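You operate a simulated robot arm through the tools that you are given. There is no shell and no other tool. Be economical: measure what you need, move in short steps, check, and stop when the job is done.

You run a simulated two-armed robot. Do the job below in one go: nothing can be reset, and whatever is moved stays where it is left.

Task
Change the black seal on the valve nozzle for the green one.
Fine: hold the nozzle with one hand while you pull the black seal; it goes in the worn parts tray.
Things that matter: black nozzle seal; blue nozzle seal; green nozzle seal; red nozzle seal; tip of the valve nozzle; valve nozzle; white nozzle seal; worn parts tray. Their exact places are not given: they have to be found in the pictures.

Only the result counts: the job must be done as asked and must still hold three seconds after the hand-in. Knocking over, shifting, dropping, spilling or breaking anything else fails it. A push-on lid holds only when it is set on centred and level and pressed home; a screw cap is set on level and turned clockwise until tight.

Robot
Two 6-joint arms with two-finger parallel grippers on one trunk, on a base that drives. Base frame: it is fixed to the floor where the robot stands at the start and does not move with it; the origin is under the middle of the robot, x ahead of it, y to its left, z up. Readings come in mm, rad, newtons and seconds.
The left shoulder is at the start at [60, 187, 1172], the right one opposite. With the tool pointing down near the work surface each hand reaches from about 240 to 620 mm from the robot's upright axis, wherever it stands, measured 20 degrees to its own side. Places, roughly: tip of the valve nozzle [500, -200, 1000]; valve nozzle (5x5x12 cm) [500, -200, 900]; worn parts tray [800, -300, 900]. Payload 1.57 kg a hand.
Tool frame (each hand has its own): the origin (TCP) lies between the finger pads and is the grasp point; the fingertips stand 30 mm ahead of it; z points along the fingers, y is the line along which they close. Largest opening 110 mm; finger width 24, thickness 12; the body of the gripper, 48 by 112 mm, starts 78 mm behind the TCP.
Orientation is that of the tool frame in the base frame, as a unit quaternion [x, y, z, w]. With the fingers straight down and closing along the base's y, the tool's x points along the base's -x, its y along +y and its z along -z.

Tools
- The arms move only by the tool servo_tool. It takes "left_deltas", "right_deltas" or both (then of equal length, played together; a hand with none holds still); each is a list of rows, each a list of 7 numbers: the turn, a rotation vector about the tool's x, y, z in units of 6 degrees (1.0 is 6 degrees), then the shift along the tool's x, y, z in units of 25 mm (1.0 is 25 mm), then the finger opening in mm, from 0 to 110. In form: [[wx, wy, wz, tx, ty, tz, hand], ...]. A call has 1 to 8 rows; each row shifts and turns the commanded pose from where the row before left it, along the tool's axes as they then stand. A call with a number of a shift or a turn outside -1 to 1 is refused whole. A row lasts 0.2 s, in which the tool goes at most 50 mm and 0.15 rad; a call with a longer step from one row to the next is refused whole, and so is a gripper value outside its range. Where a pose cannot be reached the arm comes as near as it can. A force on the tool above 40 N (or 10 N above the force at the start of the call, whichever is more), or a blocked arm, ends the call early, and 0.2 s more pass. Each finger travels about 153 mm/s and halts on what it meets, pressing with about 23 N; the grip force reading is that of the motor and also rises with nothing between the fingers. The clock runs only during rows and for 0.2 s after the last one: add rows that do not move to give the fingers time. The reply holds the time, the measured pose of the TCP, the force on the tool along the base axes, the opening and the grip force, in the units named above and with some noise, with the torque about the TCP (base axes, N m) and any sound that the robot's microphone picked up.
- Cameras (640 x 400 px; columns grow to the right, rows downward): "scene" is now at [14.9, -13.9, 1711.6]; the picture's right is [-0.20, -0.98, -0.00], its down [-0.76, 0.16, -0.63] and it looks along [0.62, -0.13, -0.77] (base axes); focal length 258 px, centre (320, 200). "left" rides on the left gripper at [70, -16, -141] in its tool frame; the picture's right is [0.23, 0.97, 0.00], its down [-0.86, 0.20, -0.48] and it looks along [-0.47, 0.11, 0.88] (tool axes); focal length 222 px, centre (320, 200). "right" rides on the right gripper at [70, 16, -141] in its tool frame; the picture's right is [-0.23, 0.97, 0.00], its down [-0.86, -0.20, -0.48] and it looks along [-0.47, -0.11, 0.88] (tool axes); focal length 222 px, centre (320, 200).
- camera(camera): a new picture of that camera. The clock stands still meanwhile.
- raise_lower(by): slides the trunk up (or, below 0, down) by that many mm; the arms and the scene camera ride with it, the base frame stays. It gives what a move gives, with no picture.
- base_move(legs): drives the robot by 1 to 6 legs, each [ahead, left, turn to the left] in mm, mm and rad, along the robot's own axes; the way and the turn of a leg run together, so that a leg with both is an arc; at most 1500 mm and 3.142 rad a leg. The arms and the cameras ride along, it lands a little off, and it stops where it bumps. It gives what a move gives.
- head_to(pan, tilt): turns the head with the scene camera to pan (to the left, within 1.501 rad either way) and tilt (down, from -0.506 to 1.204), counted from straight ahead of the robot. It gives what a move gives.
- measure_at(camera, pixels): for up to 12 pixels [column, row] of the newest picture of that camera ("zoom" is the newest enlarged one), the place [x, y, z] in the base frame of the surface seen there, good to about 2 mm. The clock stands still meanwhile.
- close_up(camera, box): a new picture of the part [left, top, right, bottom] of that camera's present view, enlarged. The clock stands still meanwhile.
- job_done(): hands the job in; it is judged then, once.

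Work in short steps. Measure before you move; look again where a grasp or a placing could have gone wrong, and mend it. You have 80 turns and 78 pictures in all, those below and enlarged ones among them. Open the grippers and draw the arms clear of the work before you hand the job in, unless the task says otherwise; then end with one line.

The tools are called after ">>>" as a command line: name --argument value ..., lists and objects as JSON in quotes. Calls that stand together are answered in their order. servo_tool: Moves the arms, as the interface text tells. Its arguments: {"type":"object","properties":{"left_deltas":{"type":"array"},"right_deltas":{"type":"array"}},"required":[]} The other tools are called the same way: raise_lower (by) slides the trunk up or down; base_move (legs) drives the base; head_to (pan, tilt) turns the head that bears the scene camera; camera (camera) takes a picture; measure_at (camera, pixels) gives the place of the surface under pixels of a picture; close_up (camera, box) takes an enlarged picture of a part of a camera's view; job_done () hands the job in.

At the start:

```text
time_s: 0.0
left_tcp_pos: [467.7, 20.3, 1283.4]
left_tcp_rot: [0.0, 1.0, 0.0, 0.0]
left_wrist_force: [0.1, 0.1, 0.4]
left_wrist_torque: [0.0, -0.01, 0.02]
left_gripper_width: 110.0
left_finger_force: 0.1
right_tcp_pos: [262.1, -309.6, 1263.7]
right_tcp_rot: [0.0, 1.0, 0.0, 0.0]
right_wrist_force: [0.6, 0.7, -0.5]
right_wrist_torque: [-0.02, 0.01, 0.05]
right_gripper_width: 109.7
right_finger_force: 0.1
trunk travel left (down, up): [-800.0, 190.0]
robot x, y, heading: [1.1, -2.1, -0.001]
head pan, tilt: [-0.206, 0.883]
```

scene: 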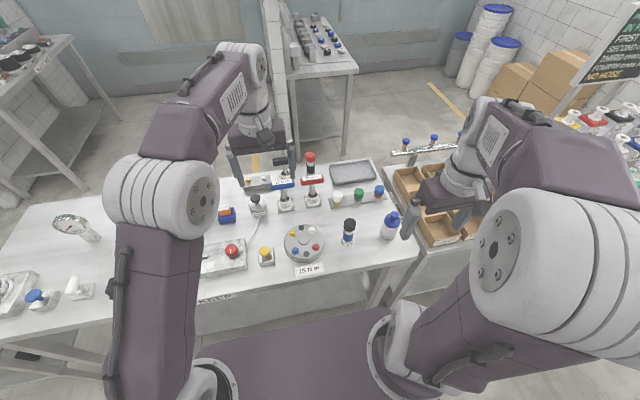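
right: 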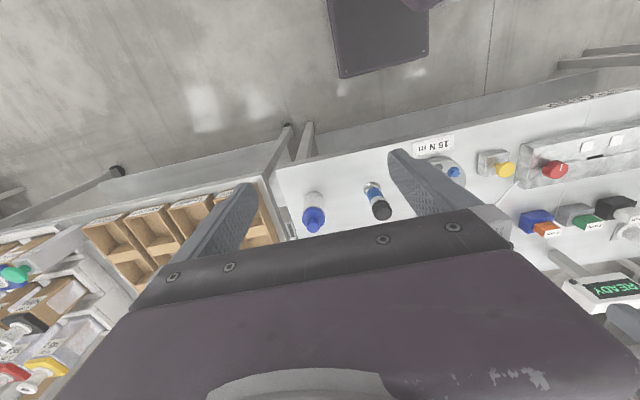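
left: 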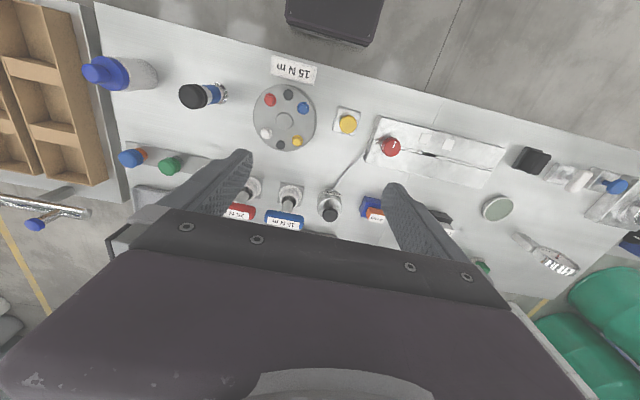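

The scene shows a table with several fittings near (300,190) and a possible nozzle with a black top near (348,225). I enlarge that area to identify things.

>>> close_up --camera "scene" --box '[200, 140, 420, 280]'

>>> close_up --camera "left" --box '[80, 40, 400, 240]'

```text
2.86 times, centred on (310, 210) of scene
```

zoom: 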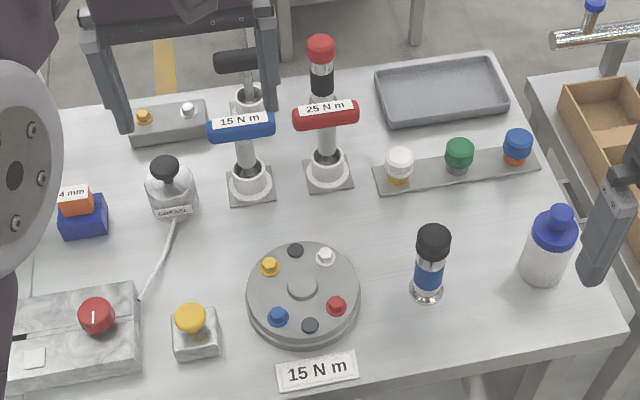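

```text
2.00 times, centred on (240, 140) of left
```

zoom: 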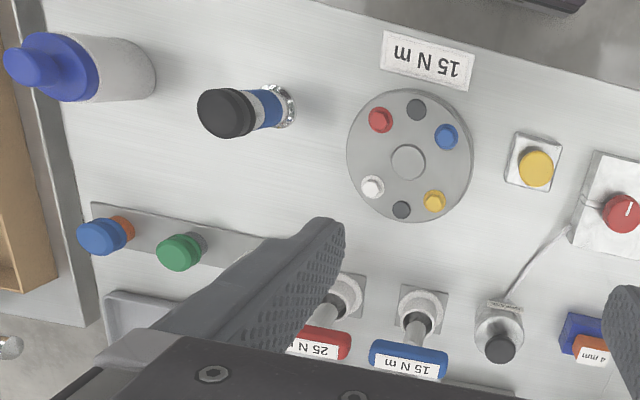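

The nozzle is the blue body with a black top at zoom (430,260); the rack holds white, green and blue seals, and the tray is at zoom (440,90). I measure these from a fresh scene zoom.

>>> close_up --camera "scene" --box '[310, 150, 420, 260]'

```text
3.64 times, centred on (365, 205) of scene
```

zoom: 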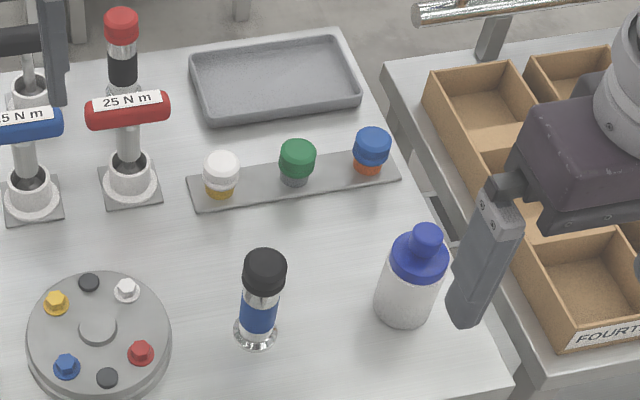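

Next I measure the nozzle, the seals, the tray and the nearby obstacles.

>>> measure_at --camera "zoom" --pixels '[[265, 258], [264, 285], [259, 315], [256, 340], [298, 146], [295, 182], [372, 135], [222, 160], [275, 80], [215, 105], [345, 75], [425, 235]]'

>>> measure_at --camera "zoom" --pixels '[[122, 15], [130, 105], [244, 262], [286, 262], [248, 285], [282, 285], [281, 150], [315, 150], [265, 252], [298, 142], [297, 165], [200, 60]]'

```text
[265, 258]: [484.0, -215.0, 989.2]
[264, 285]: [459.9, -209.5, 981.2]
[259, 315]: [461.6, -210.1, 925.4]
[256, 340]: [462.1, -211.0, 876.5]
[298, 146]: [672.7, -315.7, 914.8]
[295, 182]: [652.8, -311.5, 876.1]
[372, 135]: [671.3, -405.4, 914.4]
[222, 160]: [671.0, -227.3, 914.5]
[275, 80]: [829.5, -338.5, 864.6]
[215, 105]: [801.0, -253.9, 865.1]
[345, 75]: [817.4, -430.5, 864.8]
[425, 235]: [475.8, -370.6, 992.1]
```

```text
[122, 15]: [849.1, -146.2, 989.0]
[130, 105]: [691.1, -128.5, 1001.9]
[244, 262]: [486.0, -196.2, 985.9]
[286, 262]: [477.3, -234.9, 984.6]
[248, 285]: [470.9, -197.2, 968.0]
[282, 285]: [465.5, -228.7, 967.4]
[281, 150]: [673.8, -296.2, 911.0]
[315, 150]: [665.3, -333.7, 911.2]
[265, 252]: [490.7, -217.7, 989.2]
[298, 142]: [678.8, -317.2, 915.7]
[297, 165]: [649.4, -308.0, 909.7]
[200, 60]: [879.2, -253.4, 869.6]
```

I need the room in front of the base, so I measure the table's front edge, the base front and the tables' extents in a fresh scene picture.

>>> camera --camera "scene"

>>> measure_at --camera "scene" --pixels '[[330, 283], [205, 308], [410, 258], [300, 330], [250, 350], [370, 320], [360, 298], [420, 282], [460, 240], [290, 320], [375, 160], [320, 300]]'

```text
71 pictures are left
```

scene: 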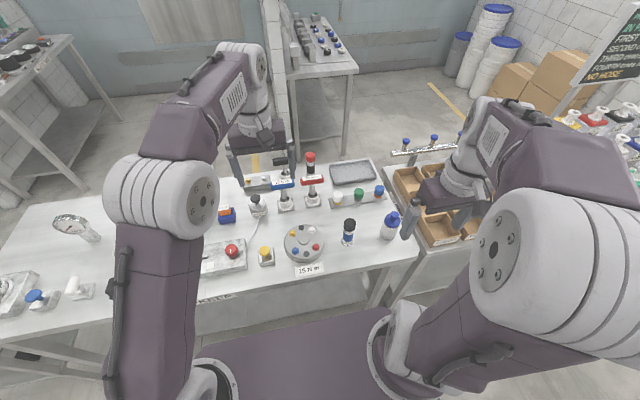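

```text
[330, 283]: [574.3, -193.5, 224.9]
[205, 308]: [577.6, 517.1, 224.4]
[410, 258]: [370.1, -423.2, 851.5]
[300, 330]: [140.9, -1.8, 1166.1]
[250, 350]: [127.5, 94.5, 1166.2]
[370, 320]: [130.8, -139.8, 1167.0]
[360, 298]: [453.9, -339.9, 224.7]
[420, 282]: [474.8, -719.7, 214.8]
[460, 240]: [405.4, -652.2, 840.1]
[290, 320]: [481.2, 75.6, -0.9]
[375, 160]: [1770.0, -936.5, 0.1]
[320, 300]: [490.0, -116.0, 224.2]
```

The table front edge is at x≈370 and the robot's trunk plate ends near x≈150. The rack and tray are out of reach, so I drive right and then ahead by a modest amount.

>>> base_move --legs '[[0, -200, 0], [100, 0, 0]]'

>>> camera --camera "scene"

```text
time_s: 2.4
left_tcp_pos: [564.3, -185.0, 1284.3]
left_tcp_rot: [0.002, 1.0, 0.0, 0.001]
left_wrist_force: [-0.7, -0.2, 0.8]
left_wrist_torque: [-0.01, 0.0, 0.0]
left_gripper_width: 110.2
left_finger_force: 0.1
right_tcp_pos: [357.9, -513.5, 1264.4]
right_tcp_rot: [0.001, 1.0, 0.0, 0.001]
right_wrist_force: [0.2, -0.5, -1.5]
right_wrist_torque: [0.01, -0.02, 0.02]
right_gripper_width: 109.9
right_finger_force: 0.1
trunk travel left (down, up): [-800.0, 190.0]
robot x, y, heading: [100.8, -203.3, -0.003]
head pan, tilt: [-0.206, 0.883]
```

```text
70 pictures are left
```

scene: 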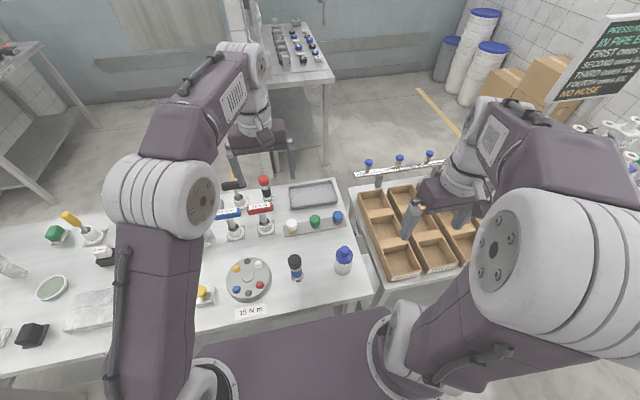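

The drive went cleanly. I go a further 40 mm ahead so that the rack and tray come into reach.

>>> base_move --legs '[[40, 0, 0]]'

>>> head_to --pan -0.02 --tilt 0.95

```text
time_s: 3.2
left_tcp_pos: [600.8, -185.4, 1285.5]
left_tcp_rot: [0.002, 1.0, 0.0, 0.003]
left_wrist_force: [-0.4, -0.7, 0.2]
left_wrist_torque: [0.02, -0.08, 0.01]
left_gripper_width: 110.1
left_finger_force: 0.0
right_tcp_pos: [393.0, -513.7, 1265.7]
right_tcp_rot: [0.001, 1.0, 0.0, 0.002]
right_wrist_force: [-0.6, -0.2, -0.8]
right_wrist_torque: [-0.02, -0.08, -0.02]
right_gripper_width: 109.9
right_finger_force: 0.1
trunk travel left (down, up): [-800.0, 190.0]
robot x, y, heading: [137.9, -200.1, -0.007]
head pan, tilt: [-0.206, 0.883]
```

```text
time_s: 4.0
left_tcp_pos: [607.2, -184.5, 1281.8]
left_tcp_rot: [0.001, 1.0, 0.0, 0.0]
left_wrist_force: [-0.3, 0.8, 0.5]
left_wrist_torque: [-0.01, -0.01, -0.01]
left_gripper_width: 110.1
left_finger_force: 0.1
right_tcp_pos: [399.0, -514.4, 1263.5]
right_tcp_rot: [0.002, 1.0, 0.0, 0.0]
right_wrist_force: [-0.4, 0.7, -0.1]
right_wrist_torque: [-0.01, 0.01, -0.01]
right_gripper_width: 109.9
right_finger_force: 0.0
trunk travel left (down, up): [-800.0, 190.0]
robot x, y, heading: [137.5, -202.2, -0.002]
head pan, tilt: [-0.019, 0.949]
```

Now I swing the left hand to the left of the nozzle and bring the right hand toward the nozzle for a close look, both staying high.

>>> servo_tool --left_deltas '[[0, 0, 0, 0.585, 1, 0, 110], [0, 0, 0, 0.585, 1, 0, 110], [0, 0, 0, 0.585, 1, 0, 110], [0, 0, 0, 0.585, 1, 0, 110], [0, 0, 0, 0.585, 1, 0, 110], [0, 0, 0, 0.585, 1, 0, 110], [0, 0, 0, 0.585, 1, 0, 110], [0, 0, 0, 0.585, 1, 0, 110]]' --right_deltas '[[0, 0, 0, 0, 1, 0.2, 110], [0, 0, 0, 0, 1, 0.2, 110], [0, 0, 0, 0, 1, 0.2, 110], [0, 0, 0, 0, 1, 0.2, 110], [0, 0, 0, 0, 1, 0.2, 110], [0, 0, 0, 0, 1, 0.2, 110], [0, 0, 0, 0, 1, 0.2, 110], [0, 0, 0, 0, 1, 0.2, 110]]'

>>> servo_tool --left_deltas '[[0, 0, -1, 0, 0, 0, 110], [0, 0, -1, 0, 0, 0, 110], [0, 0, -1, 0, 0, 0, 110], [0, 0, -1, 0, 0, 0, 110], [0, 0, -1, 0, 0, 0, 110]]' --right_deltas '[[0, 0, 0, 0, 0.9, 0.6, 110], [0, 0, 0, 0, 0.9, 0.6, 110], [0, 0, 0, 0, 0.9, 0.6, 110], [0, 0, 0, 0, 0.9, 0.6, 110], [0, 0, 0, 0, 0.9, 0.6, 110]]'

>>> camera --camera "right"

>>> camera --camera "scene"

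```text
time_s: 5.8
left_tcp_pos: [488.9, 17.2, 1282.8]
left_tcp_rot: [0.002, 1.0, 0.0, 0.001]
left_wrist_force: [-0.4, 0.8, -0.3]
left_wrist_torque: [-0.02, -0.01, 0.0]
left_gripper_width: 110.2
left_finger_force: 0.1
right_tcp_pos: [400.4, -313.1, 1223.9]
right_tcp_rot: [0.002, 1.0, 0.0, -0.001]
right_wrist_force: [-0.2, -0.5, -0.9]
right_wrist_torque: [-0.01, 0.01, 0.0]
right_gripper_width: 109.9
right_finger_force: 0.1
trunk travel left (down, up): [-800.0, 190.0]
robot x, y, heading: [139.5, -205.5, -0.001]
head pan, tilt: [-0.019, 0.949]
```

```text
time_s: 7.0
left_tcp_pos: [490.2, 16.1, 1282.3]
left_tcp_rot: [-0.258, 0.966, 0.0, 0.0]
left_wrist_force: [1.1, 0.0, 0.0]
left_wrist_torque: [-0.02, 0.0, -0.01]
left_gripper_width: 110.1
left_finger_force: 0.0
right_tcp_pos: [399.0, -201.9, 1147.3]
right_tcp_rot: [0.001, 1.0, -0.001, -0.001]
right_wrist_force: [0.1, 0.4, -0.4]
right_wrist_torque: [-0.01, -0.02, 0.0]
right_gripper_width: 109.9
right_finger_force: 0.0
trunk travel left (down, up): [-800.0, 190.0]
robot x, y, heading: [140.9, -203.2, -0.004]
head pan, tilt: [-0.019, 0.949]
```

```text
69 pictures are left
```

right: 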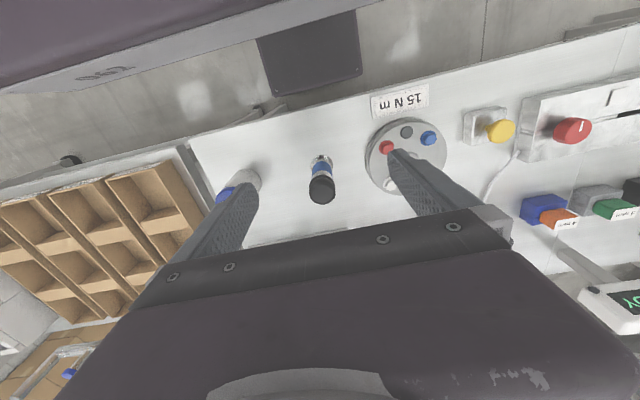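

```text
68 pictures are left
```

scene: 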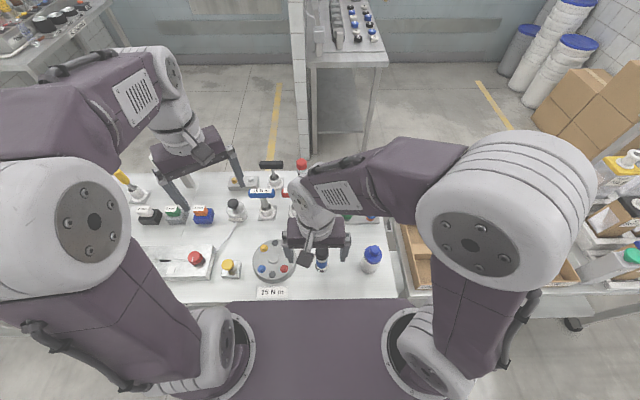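

The right camera sees the nozzle at (320,180), so I enlarge and measure it.

>>> close_up --camera "right" --box '[270, 140, 370, 215]'

```text
5.33 times, centred on (320, 178) of right
```

zoom: 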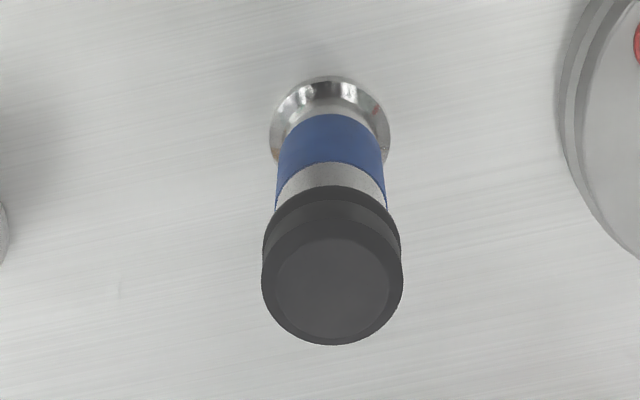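

>>> measure_at --camera "zoom" --pixels '[[331, 290], [331, 335], [331, 245], [270, 290], [395, 290], [331, 222], [331, 195], [331, 175], [331, 140], [285, 140], [375, 140], [331, 100]]'

>>> measure_at --camera "right" --pixels '[[386, 147], [376, 150], [422, 150], [430, 137], [240, 185], [310, 230], [405, 133]]'

```text
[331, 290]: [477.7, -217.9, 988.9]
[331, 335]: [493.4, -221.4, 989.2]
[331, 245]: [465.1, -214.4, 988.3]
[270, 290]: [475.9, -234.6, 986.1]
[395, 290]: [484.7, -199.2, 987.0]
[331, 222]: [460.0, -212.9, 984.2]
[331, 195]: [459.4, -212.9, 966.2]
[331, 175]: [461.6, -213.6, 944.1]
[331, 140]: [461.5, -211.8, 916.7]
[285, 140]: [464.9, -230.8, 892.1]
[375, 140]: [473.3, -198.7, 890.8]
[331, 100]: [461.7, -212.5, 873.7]
```

```text
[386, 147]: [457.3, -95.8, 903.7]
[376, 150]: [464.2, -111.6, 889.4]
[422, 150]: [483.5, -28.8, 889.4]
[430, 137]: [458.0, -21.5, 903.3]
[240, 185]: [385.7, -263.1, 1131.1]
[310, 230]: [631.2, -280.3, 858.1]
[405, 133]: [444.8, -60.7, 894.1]
```

The seal axis is near (479,-216), top z≈989 and bottom ≈957; the neck below has a radius of about 17. I turn the left hand so it closes along x (60° more about its axis) and then tilt it 50° to point down at the nozzle from the left.

>>> servo_tool --left_deltas '[[0, 0, -1, 0, 0, 0, 80], [0, 0, -1, 0, 0, 0, 80], [0, 0, -1, 0, 0, 0, 80], [0, 0, -1, 0, 0, 0, 80], [0, 0, -1, 0, 0, 0, 80], [0, 0, -1, 0, 0, 0, 80], [0, 0, -1, 0, 0, 0, 80], [0, 0, -1, 0, 0, 0, 80]]'

>>> servo_tool --left_deltas '[[0, 0, -1, 0, 0, 0.8, 80], [0, 0, -1, 0, 0, 0.8, 80], [0, 1, 0, 0, 0, 0, 80], [0, 1, 0, 0, 0, 0, 80], [0, 1, 0, 0, 0, 0, 80], [0, 1, 0, 0, 0, 0, 80]]'

>>> servo_tool --left_deltas '[[0, 1, 0, 0, 0, 0, 80], [0, 1, 0, 0, 0, 0, 80], [0, 1, 0, 0, 0, 0, 80], [0, 1, 0, 0, 0, 0, 80], [0, 0, 0, 0, 0, 0, 80]]'

>>> camera --camera "scene"

```text
time_s: 8.8
left_tcp_pos: [491.3, 16.2, 1283.2]
left_tcp_rot: [-0.629, 0.778, 0.0, 0.0]
left_wrist_force: [-0.4, 0.3, 0.6]
left_wrist_torque: [-0.01, -0.01, -0.01]
left_gripper_width: 79.9
left_finger_force: 0.1
right_tcp_pos: [399.0, -200.8, 1147.3]
right_tcp_rot: [0.001, 1.0, 0.0, 0.0]
right_wrist_force: [-0.5, 0.4, 0.0]
right_wrist_torque: [0.01, 0.0, 0.0]
right_gripper_width: 109.9
right_finger_force: 0.0
trunk travel left (down, up): [-800.0, 190.0]
robot x, y, heading: [138.1, -202.6, -0.005]
head pan, tilt: [-0.019, 0.949]
```

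```text
time_s: 10.2
left_tcp_pos: [491.9, 17.5, 1241.9]
left_tcp_rot: [-0.689, 0.693, -0.148, -0.148]
left_wrist_force: [0.0, -0.8, -0.7]
left_wrist_torque: [0.02, 0.0, 0.02]
left_gripper_width: 79.9
left_finger_force: 0.1
right_tcp_pos: [398.0, -200.6, 1148.7]
right_tcp_rot: [0.002, 1.0, 0.0, 0.0]
right_wrist_force: [0.2, 0.3, -0.1]
right_wrist_torque: [-0.01, -0.02, -0.01]
right_gripper_width: 110.0
right_finger_force: 0.0
trunk travel left (down, up): [-800.0, 190.0]
robot x, y, heading: [140.9, -199.9, -0.002]
head pan, tilt: [-0.019, 0.949]
```

```text
time_s: 11.4
left_tcp_pos: [491.2, 15.5, 1242.1]
left_tcp_rot: [-0.644, 0.648, -0.288, -0.288]
left_wrist_force: [0.4, 0.6, 0.7]
left_wrist_torque: [-0.01, -0.02, 0.03]
left_gripper_width: 80.1
left_finger_force: 0.2
right_tcp_pos: [399.9, -201.6, 1148.4]
right_tcp_rot: [0.002, 1.0, -0.001, 0.0]
right_wrist_force: [-0.4, 0.4, -0.5]
right_wrist_torque: [0.02, 0.04, -0.01]
right_gripper_width: 110.0
right_finger_force: 0.1
trunk travel left (down, up): [-800.0, 190.0]
robot x, y, heading: [138.4, -202.6, -0.001]
head pan, tilt: [-0.019, 0.949]
```

```text
66 pictures are left
```

scene: 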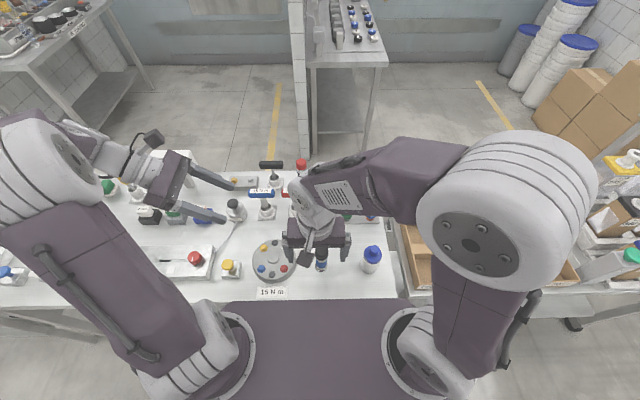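

The left hand is tilted 48°. I tilt it 18° more, to keep its camera clear of the right hand later, and come down toward a pre-grasp about 110 mm short of the nozzle.

>>> servo_tool --left_deltas '[[0, 1, 0, 0, 0, 0, 80], [0, 1, 0, 0, 0, 0, 80], [0, 1, 0, 0, 0, 0, 80], [0, 0, 0, -0.806, 0.048, 0.935, 80], [0, 0, 0, -0.806, 0.048, 0.935, 80], [0, 0, 0, -0.806, 0.048, 0.935, 80], [0, 0, 0, -0.806, 0.048, 0.935, 80], [0, 0, 0, -0.806, 0.048, 0.935, 80]]'

>>> camera --camera "scene"

>>> camera --camera "left"

```text
time_s: 13.2
left_tcp_pos: [486.2, -49.2, 1102.8]
left_tcp_rot: [-0.592, 0.594, -0.385, -0.385]
left_wrist_force: [0.2, -0.2, -0.2]
left_wrist_torque: [0.02, -0.01, -0.05]
left_gripper_width: 79.9
left_finger_force: 0.1
right_tcp_pos: [400.7, -201.7, 1147.8]
right_tcp_rot: [0.002, 1.0, 0.0, -0.001]
right_wrist_force: [0.5, -0.4, -0.4]
right_wrist_torque: [-0.01, 0.06, 0.0]
right_gripper_width: 109.9
right_finger_force: 0.1
trunk travel left (down, up): [-800.0, 190.0]
robot x, y, heading: [136.9, -202.8, 0.002]
head pan, tilt: [-0.019, 0.949]
```

```text
65 pictures are left
```

scene: 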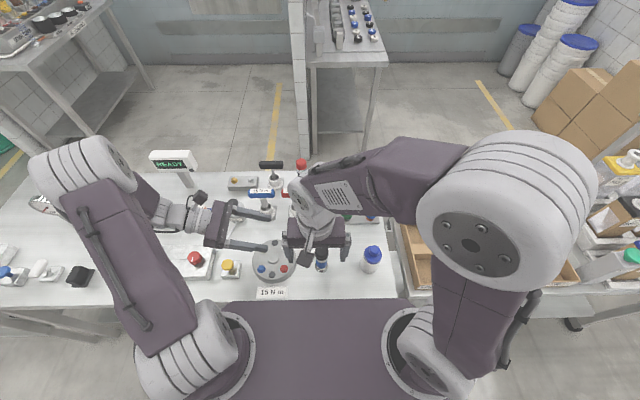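

```text
64 pictures are left
```

left: 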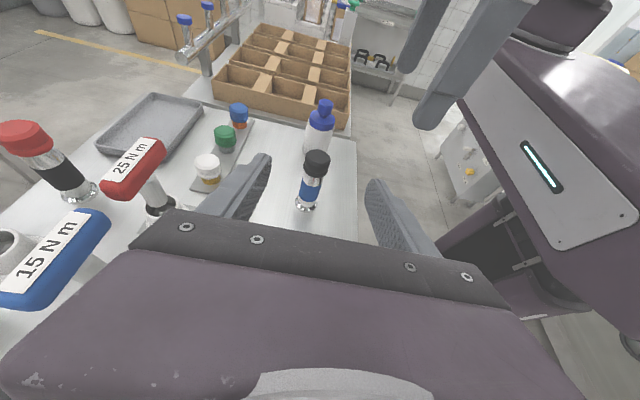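

The left path looks clear of the T-handles. I check the READY display and other tall things near the forearm before going lower.

>>> measure_at --camera "scene" --pixels '[[175, 160], [187, 180], [240, 182], [196, 258], [228, 267], [198, 205], [160, 215], [90, 160], [215, 230], [262, 192], [178, 222], [130, 190]]'

```text
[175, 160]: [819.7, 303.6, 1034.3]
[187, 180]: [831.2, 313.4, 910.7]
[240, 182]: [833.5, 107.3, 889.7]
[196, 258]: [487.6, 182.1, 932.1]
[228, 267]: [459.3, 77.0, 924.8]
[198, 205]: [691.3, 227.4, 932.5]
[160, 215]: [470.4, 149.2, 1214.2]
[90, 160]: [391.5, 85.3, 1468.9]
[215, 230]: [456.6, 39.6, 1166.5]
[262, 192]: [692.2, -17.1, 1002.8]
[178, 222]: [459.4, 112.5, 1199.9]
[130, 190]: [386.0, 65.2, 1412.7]
```

Red and yellow knobs (z≈930) sit under the wrist's final place, so I tilt back 6° for margin and move to the pre-grasp at about (479,-128,969).

>>> servo_tool --left_deltas '[[0, -1, 0, 0, 0, 0, 80], [0, 0, 0, -0.51, 0.047, 0.903, 80], [0, 0, 0, -0.51, 0.047, 0.903, 80], [0, 0, 0, -0.51, 0.047, 0.903, 80], [0, 0, 0, -0.51, 0.047, 0.903, 80], [0, 0, 0, -0.51, 0.047, 0.903, 80], [0, 0, 0, -0.51, 0.047, 0.903, 80], [0, 0, 0, 0, 0, 0, 80]]'

>>> camera --camera "left"

>>> camera --camera "scene"

```text
time_s: 15.0
left_tcp_pos: [477.6, -126.4, 967.5]
left_tcp_rot: [-0.611, 0.614, -0.353, -0.354]
left_wrist_force: [0.0, -0.6, 0.1]
left_wrist_torque: [0.03, -0.02, -0.02]
left_gripper_width: 79.9
left_finger_force: 0.0
right_tcp_pos: [398.8, -202.2, 1147.2]
right_tcp_rot: [0.001, 1.0, 0.0, 0.0]
right_wrist_force: [-0.8, -0.5, 0.2]
right_wrist_torque: [0.03, 0.0, -0.02]
right_gripper_width: 109.7
right_finger_force: 0.0
trunk travel left (down, up): [-800.0, 190.0]
robot x, y, heading: [143.7, -204.3, -0.004]
head pan, tilt: [-0.019, 0.949]
```

```text
63 pictures are left
```

left: 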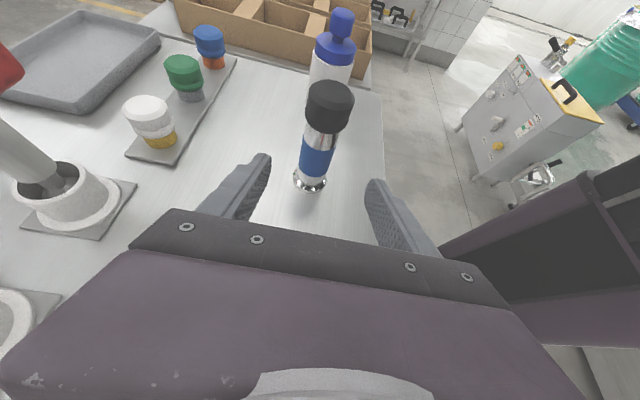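

```text
62 pictures are left
```

scene: 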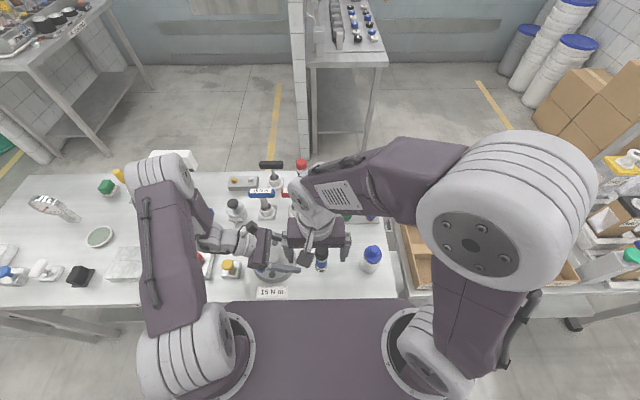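

Fingers straddle the nozzle evenly, with the neck at (316,160) midway between fingertips at about 262 and 375. I advance 90 mm along the fingers.

>>> servo_tool --left_deltas '[[0, 0, 0, 0, -0.01, 0.7, 80], [0, 0, 0, 0, -0.01, 0.7, 80], [0, 0, 0, 0, -0.01, 0.7, 80], [0, 0, 0, 0, 0, 0.7, 80], [0, 0, 0, 0, 0, 0.7, 80], [0, 0, 0, 0, 0, 0, 80]]'

>>> camera --camera "left"

>>> close_up --camera "right" --box '[230, 100, 430, 230]'

```text
time_s: 16.4
left_tcp_pos: [478.2, -204.3, 925.4]
left_tcp_rot: [-0.612, 0.613, -0.353, -0.354]
left_wrist_force: [0.6, -0.8, 0.6]
left_wrist_torque: [0.01, -0.02, -0.02]
left_gripper_width: 80.1
left_finger_force: 0.1
right_tcp_pos: [399.1, -201.2, 1148.4]
right_tcp_rot: [0.002, 1.0, 0.0, 0.0]
right_wrist_force: [0.6, 0.1, 0.0]
right_wrist_torque: [0.02, 0.01, 0.03]
right_gripper_width: 110.3
right_finger_force: 0.1
trunk travel left (down, up): [-800.0, 190.0]
robot x, y, heading: [139.8, -203.0, -0.005]
head pan, tilt: [-0.019, 0.949]
```

```text
61 pictures are left
```

left: 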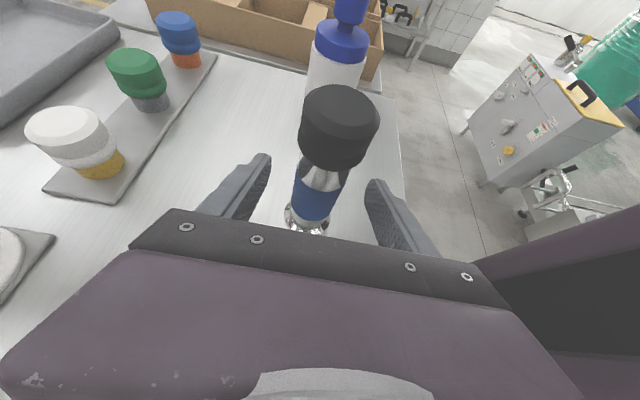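

```text
3.08 times, centred on (330, 165) of right
```

zoom: 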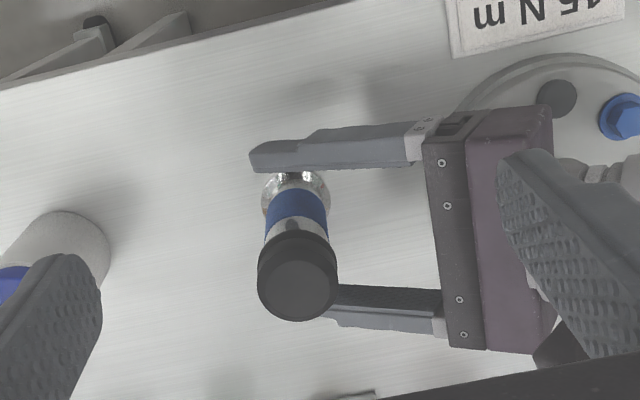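

The nozzle neck is centred between the left fingers, so I close on it.

>>> servo_tool --left_deltas '[[0, 0, 0, 0, 0, 0, 50], [0, 0, 0, 0, 0, 0, 38], [0, 0, 0, 0, 0, 0, 20], [0, 0, 0, 0, 0, 0, 10], [0, 0, 0, 0, 0, 0, 10]]'

>>> close_up --camera "right" --box '[270, 130, 390, 210]'

```text
time_s: 17.6
left_tcp_pos: [477.8, -204.0, 924.6]
left_tcp_rot: [-0.611, 0.614, -0.353, -0.355]
left_wrist_force: [-0.6, 0.3, 0.3]
left_wrist_torque: [0.03, 0.04, -0.01]
left_gripper_width: 36.0
left_finger_force: 23.2
right_tcp_pos: [399.6, -202.3, 1146.8]
right_tcp_rot: [0.001, 1.0, 0.0, 0.0]
right_wrist_force: [0.0, -0.1, -0.3]
right_wrist_torque: [0.0, 0.0, -0.04]
right_gripper_width: 110.0
right_finger_force: 0.1
trunk travel left (down, up): [-800.0, 190.0]
robot x, y, heading: [143.1, -204.1, -0.004]
head pan, tilt: [-0.019, 0.949]
```

```text
5.00 times, centred on (330, 170) of right
```

zoom: 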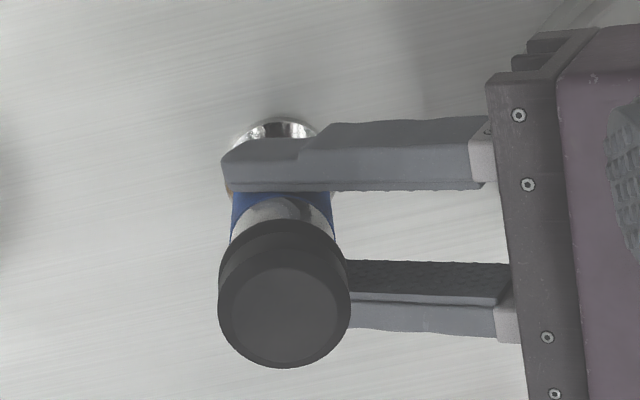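

The left hand holds the nozzle (36 mm, 23 N). I re-measure the seal with the newest zoom.

>>> measure_at --camera "zoom" --pixels '[[285, 315], [285, 355], [285, 278], [235, 315], [335, 310], [285, 245], [285, 228], [285, 210]]'

```text
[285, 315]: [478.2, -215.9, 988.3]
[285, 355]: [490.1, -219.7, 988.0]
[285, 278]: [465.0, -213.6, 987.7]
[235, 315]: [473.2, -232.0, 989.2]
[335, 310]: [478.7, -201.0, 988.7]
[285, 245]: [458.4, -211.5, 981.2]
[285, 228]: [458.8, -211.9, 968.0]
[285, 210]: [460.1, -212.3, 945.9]
```

The seal axis is (478.5,-216). I yaw the right hand 90° so that it closes along x, with its camera kept away from the left hand.

>>> servo_tool --right_deltas '[[0, 0, -1, 0, 0, 0, 70], [0, 0, -1, 0, 0, 0, 70], [0, 0, -1, 0, 0, 0, 70], [0, 0, -1, 0, 0, 0, 70], [0, 0, -1, 0, 0, 0, 70], [0, 0, -1, 0, 0, 0, 70], [0, 0, -1, 0, 0, 0, 70], [0, 0, -1, 0, 0, 0, 70]]'

>>> servo_tool --right_deltas '[[0, 0, -1, 0, 0, 0, 70], [0, 0, -1, 0, 0, 0, 70], [0, 0, -1, 0, 0, 0, 70], [0, 0, -1, 0, 0, 0, 70], [0, 0, -1, 0, 0, 0, 70], [0, 0, -1, 0, 0, 0, 70], [0, 0, -1, 0, 0, 0, 70]]'

>>> camera --camera "scene"

```text
time_s: 19.4
left_tcp_pos: [478.8, -205.1, 926.4]
left_tcp_rot: [-0.611, 0.614, -0.352, -0.355]
left_wrist_force: [-0.7, 0.7, 0.0]
left_wrist_torque: [0.0, 0.09, -0.04]
left_gripper_width: 35.8
left_finger_force: 23.2
right_tcp_pos: [401.2, -202.0, 1149.3]
right_tcp_rot: [-0.406, 0.914, 0.001, 0.0]
right_wrist_force: [-0.8, -0.8, 0.5]
right_wrist_torque: [0.0, -0.01, 0.01]
right_gripper_width: 69.8
right_finger_force: 0.0
trunk travel left (down, up): [-800.0, 190.0]
robot x, y, heading: [140.1, -202.8, -0.006]
head pan, tilt: [-0.019, 0.949]
```

```text
time_s: 21.0
left_tcp_pos: [477.9, -203.7, 925.9]
left_tcp_rot: [-0.611, 0.614, -0.352, -0.354]
left_wrist_force: [-0.9, -0.4, -0.3]
left_wrist_torque: [0.0, 0.05, -0.01]
left_gripper_width: 35.8
left_finger_force: 22.7
right_tcp_pos: [400.8, -200.4, 1147.8]
right_tcp_rot: [-0.706, 0.708, 0.0, 0.0]
right_wrist_force: [0.2, 0.3, 0.7]
right_wrist_torque: [0.01, 0.01, 0.02]
right_gripper_width: 69.9
right_finger_force: 0.1
trunk travel left (down, up): [-800.0, 190.0]
robot x, y, heading: [139.9, -204.2, -0.002]
head pan, tilt: [-0.019, 0.949]
```

```text
58 pictures are left
```

scene: 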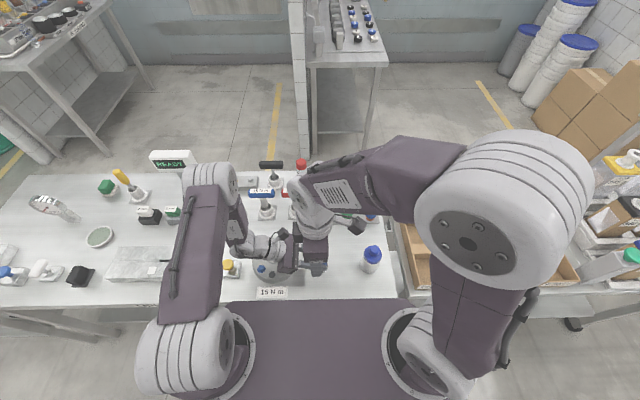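

The yaw worked. I move the right hand above the seal at about (478.5,-216,1060) and check with its camera.

>>> servo_tool --right_deltas '[[0, 0, 0, 0.16, -0.78, 0, 70], [0, 0, 0, 0.16, -0.78, 0.5, 70], [0, 0, 0, 0.16, -0.78, 1, 70], [0, 0, 0, 0.16, -0.77, 1, 70], [0, 0, 0, 0, 0, 1, 70], [0, 0, 0, 0, 0, 0, 70]]'

>>> camera --camera "right"

>>> camera --camera "scene"

```text
time_s: 22.4
left_tcp_pos: [478.3, -204.7, 925.9]
left_tcp_rot: [-0.611, 0.614, -0.352, -0.354]
left_wrist_force: [-0.3, 0.8, 0.8]
left_wrist_torque: [-0.03, 0.04, 0.0]
left_gripper_width: 35.8
left_finger_force: 23.4
right_tcp_pos: [476.7, -215.0, 1062.6]
right_tcp_rot: [-0.705, 0.709, -0.001, 0.001]
right_wrist_force: [0.9, -0.3, 0.9]
right_wrist_torque: [0.0, 0.02, 0.04]
right_gripper_width: 70.0
right_finger_force: 0.0
trunk travel left (down, up): [-800.0, 190.0]
robot x, y, heading: [140.7, -201.7, -0.001]
head pan, tilt: [-0.019, 0.949]
```

```text
57 pictures are left
```

right: 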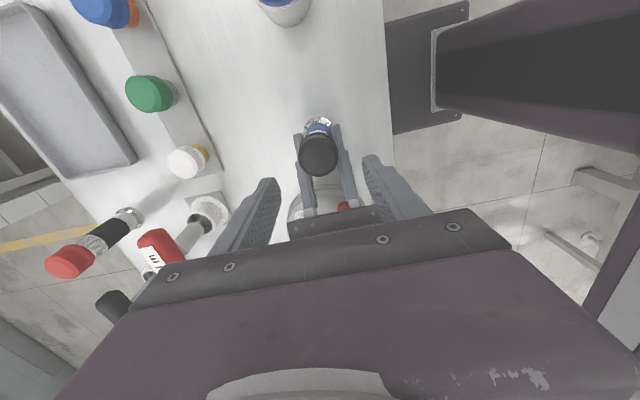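

```text
56 pictures are left
```

scene: 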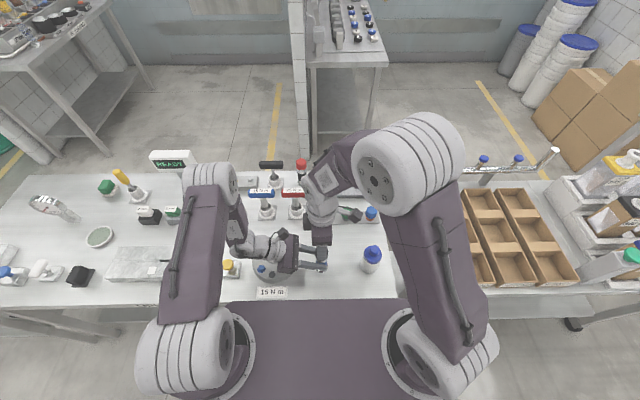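

The right fingers straddle the seal at (319,155). I lower 74 mm, leaving the fingertips at z≈958, above the left fingers.

>>> servo_tool --right_deltas '[[0, 0, 0, 0.02, -0.07, 0.75, 70], [0, 0, 0, 0, 0, 0.75, 70], [0, 0, 0, 0, 0, 0.75, 70], [0, 0, 0, 0, 0, 0.71, 70], [0, 0, 0, 0, 0, 0, 70]]'

>>> camera --camera "right"

>>> camera --camera "left"

```text
time_s: 23.6
left_tcp_pos: [477.2, -203.9, 925.8]
left_tcp_rot: [-0.61, 0.614, -0.353, -0.354]
left_wrist_force: [-0.5, 1.0, 0.0]
left_wrist_torque: [-0.01, 0.03, 0.01]
left_gripper_width: 36.0
left_finger_force: 23.6
right_tcp_pos: [480.7, -215.1, 985.4]
right_tcp_rot: [-0.706, 0.709, -0.001, 0.0]
right_wrist_force: [0.5, 0.2, -0.4]
right_wrist_torque: [0.02, 0.01, -0.04]
right_gripper_width: 69.7
right_finger_force: 0.1
trunk travel left (down, up): [-800.0, 190.0]
robot x, y, heading: [138.4, -197.8, -0.005]
head pan, tilt: [-0.019, 0.949]
```

```text
55 pictures are left
```

right: 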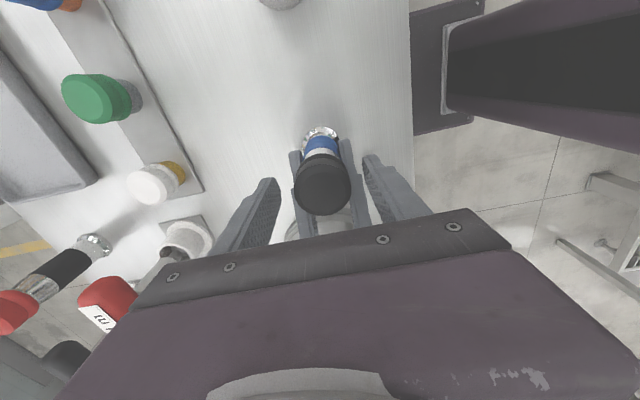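

```text
54 pictures are left
```

left: 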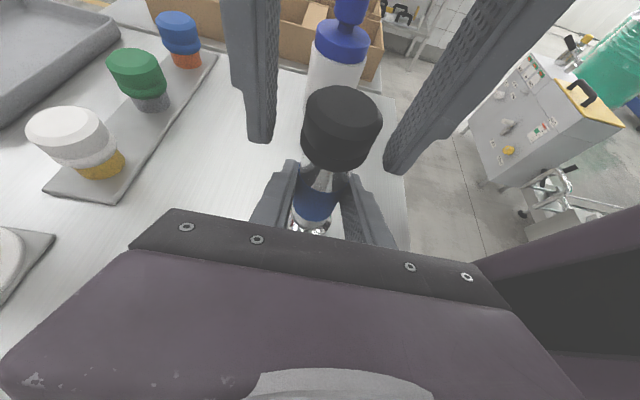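

The right fingers bracket the black seal, so I close on it.

>>> servo_tool --right_deltas '[[0, 0, 0, 0, 0, 0, 50], [0, 0, 0, 0, 0, 0, 42], [0, 0, 0, 0, 0, 0, 20], [0, 0, 0, 0, 0, 0, 10], [0, 0, 0, 0, 0, 0, 10]]'

>>> camera --camera "left"

```text
time_s: 24.8
left_tcp_pos: [478.6, -203.9, 924.6]
left_tcp_rot: [-0.612, 0.613, -0.353, -0.353]
left_wrist_force: [16.3, -5.4, -3.1]
left_wrist_torque: [0.09, 0.63, 0.17]
left_gripper_width: 35.9
left_finger_force: 23.4
right_tcp_pos: [480.6, -216.2, 985.7]
right_tcp_rot: [-0.705, 0.709, 0.001, -0.002]
right_wrist_force: [-16.0, 5.2, 3.8]
right_wrist_torque: [0.19, 0.26, 0.0]
right_gripper_width: 39.7
right_finger_force: 23.0
trunk travel left (down, up): [-800.0, 190.0]
robot x, y, heading: [141.5, -207.4, -0.004]
head pan, tilt: [-0.019, 0.949]
```

```text
53 pictures are left
```

left: 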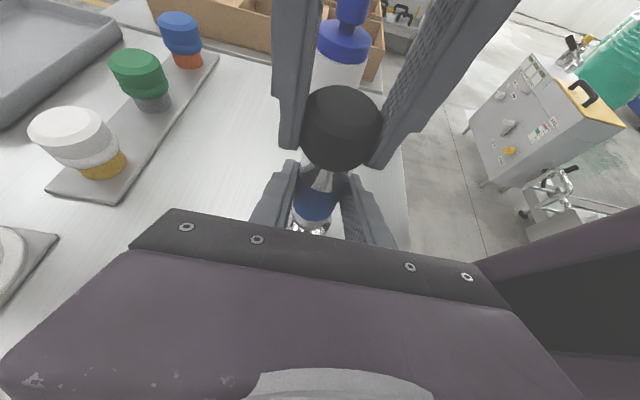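

There is a 16 N side load along x, so I ease the right hand 2 mm toward -x and then pull up gently.

>>> servo_tool --right_deltas '[[0, 0, 0, 0, 0.08, 0, 10], [0, 0, 0, 0, 0, 0, 10], [0, 0, 0, 0, 0, -0.15, 10], [0, 0, 0, 0, 0, -0.15, 10]]'

```text
time_s: 25.8
left_tcp_pos: [477.6, -203.8, 924.8]
left_tcp_rot: [-0.611, 0.614, -0.352, -0.355]
left_wrist_force: [1.3, -1.1, 2.3]
left_wrist_torque: [-0.05, 0.1, 0.03]
left_gripper_width: 36.3
left_finger_force: 22.6
right_tcp_pos: [478.7, -216.1, 994.7]
right_tcp_rot: [-0.706, 0.708, 0.0, 0.001]
right_wrist_force: [-1.9, 1.5, -1.4]
right_wrist_torque: [0.04, 0.04, -0.01]
right_gripper_width: 39.8
right_finger_force: 23.0
trunk travel left (down, up): [-800.0, 190.0]
robot x, y, heading: [139.6, -202.4, 0.001]
head pan, tilt: [-0.019, 0.949]
```

The right hand rose 9 mm with little force, so I look to see whether the seal came along or slipped.

>>> camera --camera "left"

```text
52 pictures are left
```

left: 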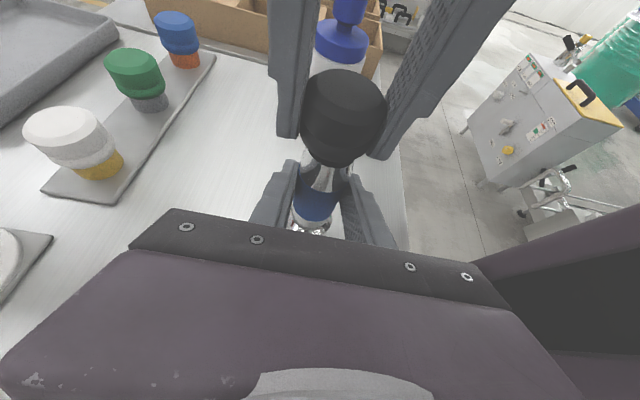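

The seal moved up with the fingers, so I keep lifting.

>>> servo_tool --right_deltas '[[0, 0, 0, 0, 0, -0.3, 10], [0, 0, 0, 0, 0, -0.5, 10], [0, 0, 0, 0, 0, -0.7, 10], [0, 0, 0, 0, 0, -1, 10], [0, 0, 0, 0, 0, -1, 10], [0, 0, 0, 0, 0, 0, 10]]'

>>> camera --camera "left"

>>> camera --camera "right"

```text
time_s: 27.2
left_tcp_pos: [477.6, -203.0, 926.6]
left_tcp_rot: [-0.611, 0.613, -0.354, -0.354]
left_wrist_force: [-0.5, -0.3, 1.5]
left_wrist_torque: [-0.02, 0.1, 0.0]
left_gripper_width: 35.6
left_finger_force: 22.8
right_tcp_pos: [477.3, -218.0, 1080.8]
right_tcp_rot: [-0.706, 0.708, 0.0, 0.001]
right_wrist_force: [-0.3, -0.5, -1.0]
right_wrist_torque: [0.0, -0.02, 0.01]
right_gripper_width: 39.2
right_finger_force: 23.0
trunk travel left (down, up): [-800.0, 190.0]
robot x, y, heading: [141.2, -204.7, -0.002]
head pan, tilt: [-0.019, 0.949]
```

```text
51 pictures are left
```

left: 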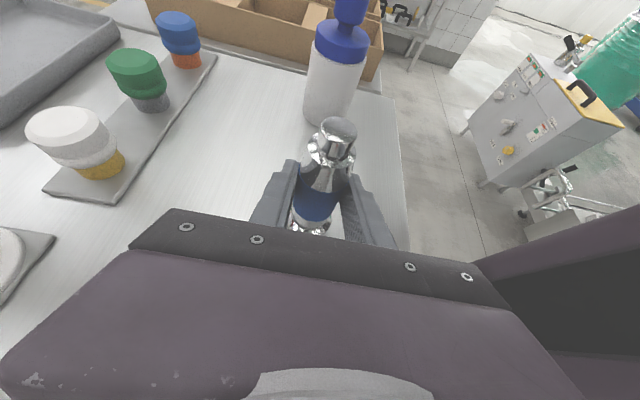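

```text
50 pictures are left
```

right: 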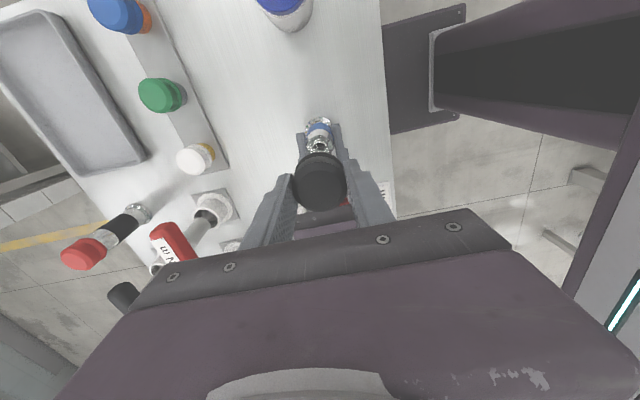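

The seal is off and the bare nozzle post shows. I measure the post in the left picture, and the tray and rack in the right picture.

>>> measure_at --camera "left" --pixels '[[339, 124], [331, 126], [348, 128], [335, 147], [330, 165], [135, 60], [150, 103], [178, 20]]'

>>> measure_at --camera "right" --pixels '[[70, 95], [110, 145], [35, 50], [135, 155], [145, 90], [178, 98], [125, 10], [196, 158], [88, 250], [160, 240], [95, 90], [30, 20]]'

```text
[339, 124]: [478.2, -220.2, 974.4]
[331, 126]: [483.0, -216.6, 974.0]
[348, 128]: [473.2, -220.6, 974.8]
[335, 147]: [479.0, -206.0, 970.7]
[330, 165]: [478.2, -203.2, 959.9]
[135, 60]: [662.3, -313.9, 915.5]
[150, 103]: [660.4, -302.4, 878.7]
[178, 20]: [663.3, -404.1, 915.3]
```

```text
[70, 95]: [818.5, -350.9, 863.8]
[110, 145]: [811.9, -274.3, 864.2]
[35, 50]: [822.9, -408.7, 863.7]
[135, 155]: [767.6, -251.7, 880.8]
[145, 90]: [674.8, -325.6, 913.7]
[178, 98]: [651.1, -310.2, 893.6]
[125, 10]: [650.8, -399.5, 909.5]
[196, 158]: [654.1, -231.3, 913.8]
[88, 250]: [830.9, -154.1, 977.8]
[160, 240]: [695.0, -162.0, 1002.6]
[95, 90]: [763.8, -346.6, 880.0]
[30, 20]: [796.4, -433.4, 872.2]
```

The tray floor centre is near (818,-345,864) and the rim is at z≈880. I carry the seal sideways to y≈-345 while rising a little, then tilt forward 30° as I reach out.

>>> servo_tool --right_deltas '[[0, 0, 0, 0.85, 0, -0.2, 10], [0, 0, 0, 0.85, 0, -0.2, 10], [0, 0, 0, 0.85, 0, -0.2, 10], [0, 0, 0, 0.85, -0.4, -0.2, 10], [0, 0, 0, 0.85, -0.8, 0, 10], [0, 0, 0, 0.85, -0.8, 0, 10], [0, 0, 0, 0, -1, 0, 10], [0, 0, 0, 0, -1, 0, 10]]'

>>> servo_tool --right_deltas '[[1, 0, 0, 0, -1, 0, 10], [1, 0, 0, 0, -1, 0, 10], [1, 0, 0, 0, -1, 0, 10], [1, 0, 0, 0, -1, 0, 10], [1, 0, 0, 0, -1, 0, 10], [0, 0, 0, 0, 0, 0, 10]]'

>>> camera --camera "scene"

```text
time_s: 29.0
left_tcp_pos: [478.7, -204.0, 924.8]
left_tcp_rot: [-0.612, 0.614, -0.352, -0.354]
left_wrist_force: [1.4, -0.2, 0.7]
left_wrist_torque: [-0.05, -0.07, 0.03]
left_gripper_width: 35.9
left_finger_force: 23.0
right_tcp_pos: [578.1, -345.8, 1102.7]
right_tcp_rot: [-0.706, 0.709, 0.0, -0.001]
right_wrist_force: [0.0, -1.1, -0.1]
right_wrist_torque: [-0.01, 0.05, -0.01]
right_gripper_width: 39.5
right_finger_force: 22.5
trunk travel left (down, up): [-800.0, 190.0]
robot x, y, heading: [140.1, -204.0, -0.005]
head pan, tilt: [-0.019, 0.949]
```

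```text
time_s: 30.4
left_tcp_pos: [478.1, -204.0, 925.4]
left_tcp_rot: [-0.611, 0.614, -0.353, -0.354]
left_wrist_force: [-0.1, 0.0, 0.1]
left_wrist_torque: [-0.01, 0.1, -0.05]
left_gripper_width: 35.8
left_finger_force: 23.6
right_tcp_pos: [700.2, -348.5, 1125.7]
right_tcp_rot: [-0.682, 0.684, -0.183, 0.183]
right_wrist_force: [0.2, 0.9, -0.4]
right_wrist_torque: [0.02, 0.02, 0.0]
right_gripper_width: 39.7
right_finger_force: 23.3
trunk travel left (down, up): [-800.0, 190.0]
robot x, y, heading: [140.5, -203.5, -0.003]
head pan, tilt: [-0.019, 0.949]
```

```text
49 pictures are left
```

scene: 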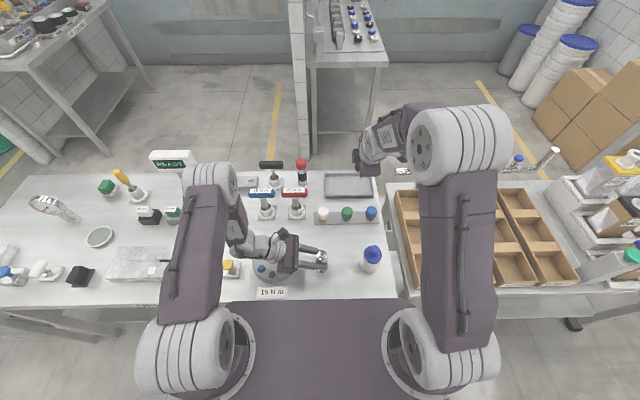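

The target lies almost straight along the fingers, so I advance most of the way and check that the arm reaches.

>>> servo_tool --right_deltas '[[0, 0, 0, -0.02, 0.03, 0.9, 10], [0, 0, 0, -0.02, 0.03, 0.9, 10], [0, 0, 0, -0.02, 0.03, 0.9, 10], [0, 0, 0, -0.02, 0.03, 0.9, 10], [0, 0, 0, -0.02, 0.03, 0.9, 10], [0, 0, 0, -0.02, 0.03, 0.9, 10], [0, 0, 0, -0.02, 0.03, 0.9, 10], [0, 0, 0, 0, 0, 0, 10]]'

>>> camera --camera "right"

>>> close_up --camera "scene" --box '[280, 130, 440, 240]'

```text
time_s: 32.2
left_tcp_pos: [478.4, -203.5, 924.7]
left_tcp_rot: [-0.611, 0.614, -0.353, -0.354]
left_wrist_force: [1.3, 0.1, -0.4]
left_wrist_torque: [0.0, -0.05, 0.01]
left_gripper_width: 35.6
left_finger_force: 23.3
right_tcp_pos: [773.9, -340.9, 988.6]
right_tcp_rot: [-0.682, 0.684, -0.184, 0.182]
right_wrist_force: [-0.5, -0.2, -0.6]
right_wrist_torque: [0.02, 0.01, -0.01]
right_gripper_width: 39.6
right_finger_force: 22.7
trunk travel left (down, up): [-800.0, 190.0]
robot x, y, heading: [138.9, -205.0, -0.007]
head pan, tilt: [-0.019, 0.949]
```

```text
48 pictures are left
```

right: 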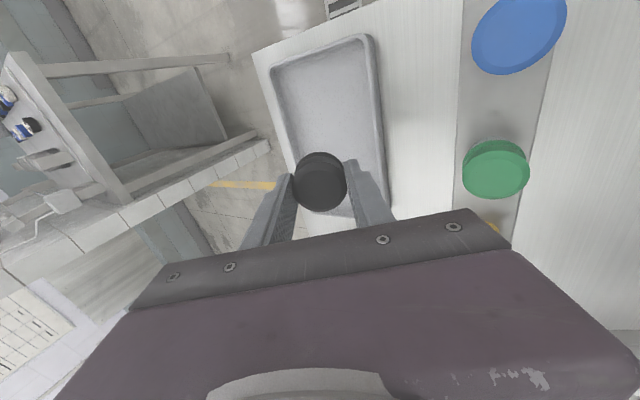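

```text
3.64 times, centred on (360, 185) of scene
```

zoom: 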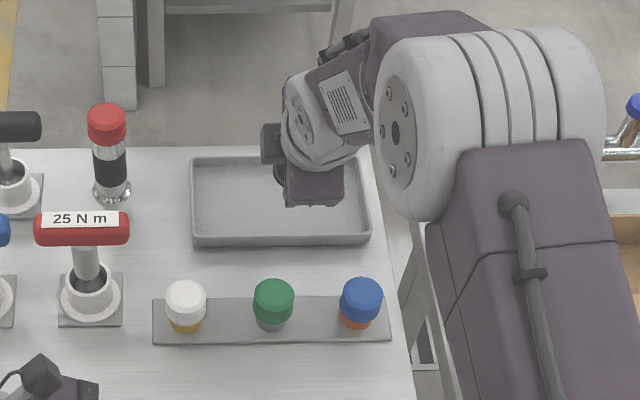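

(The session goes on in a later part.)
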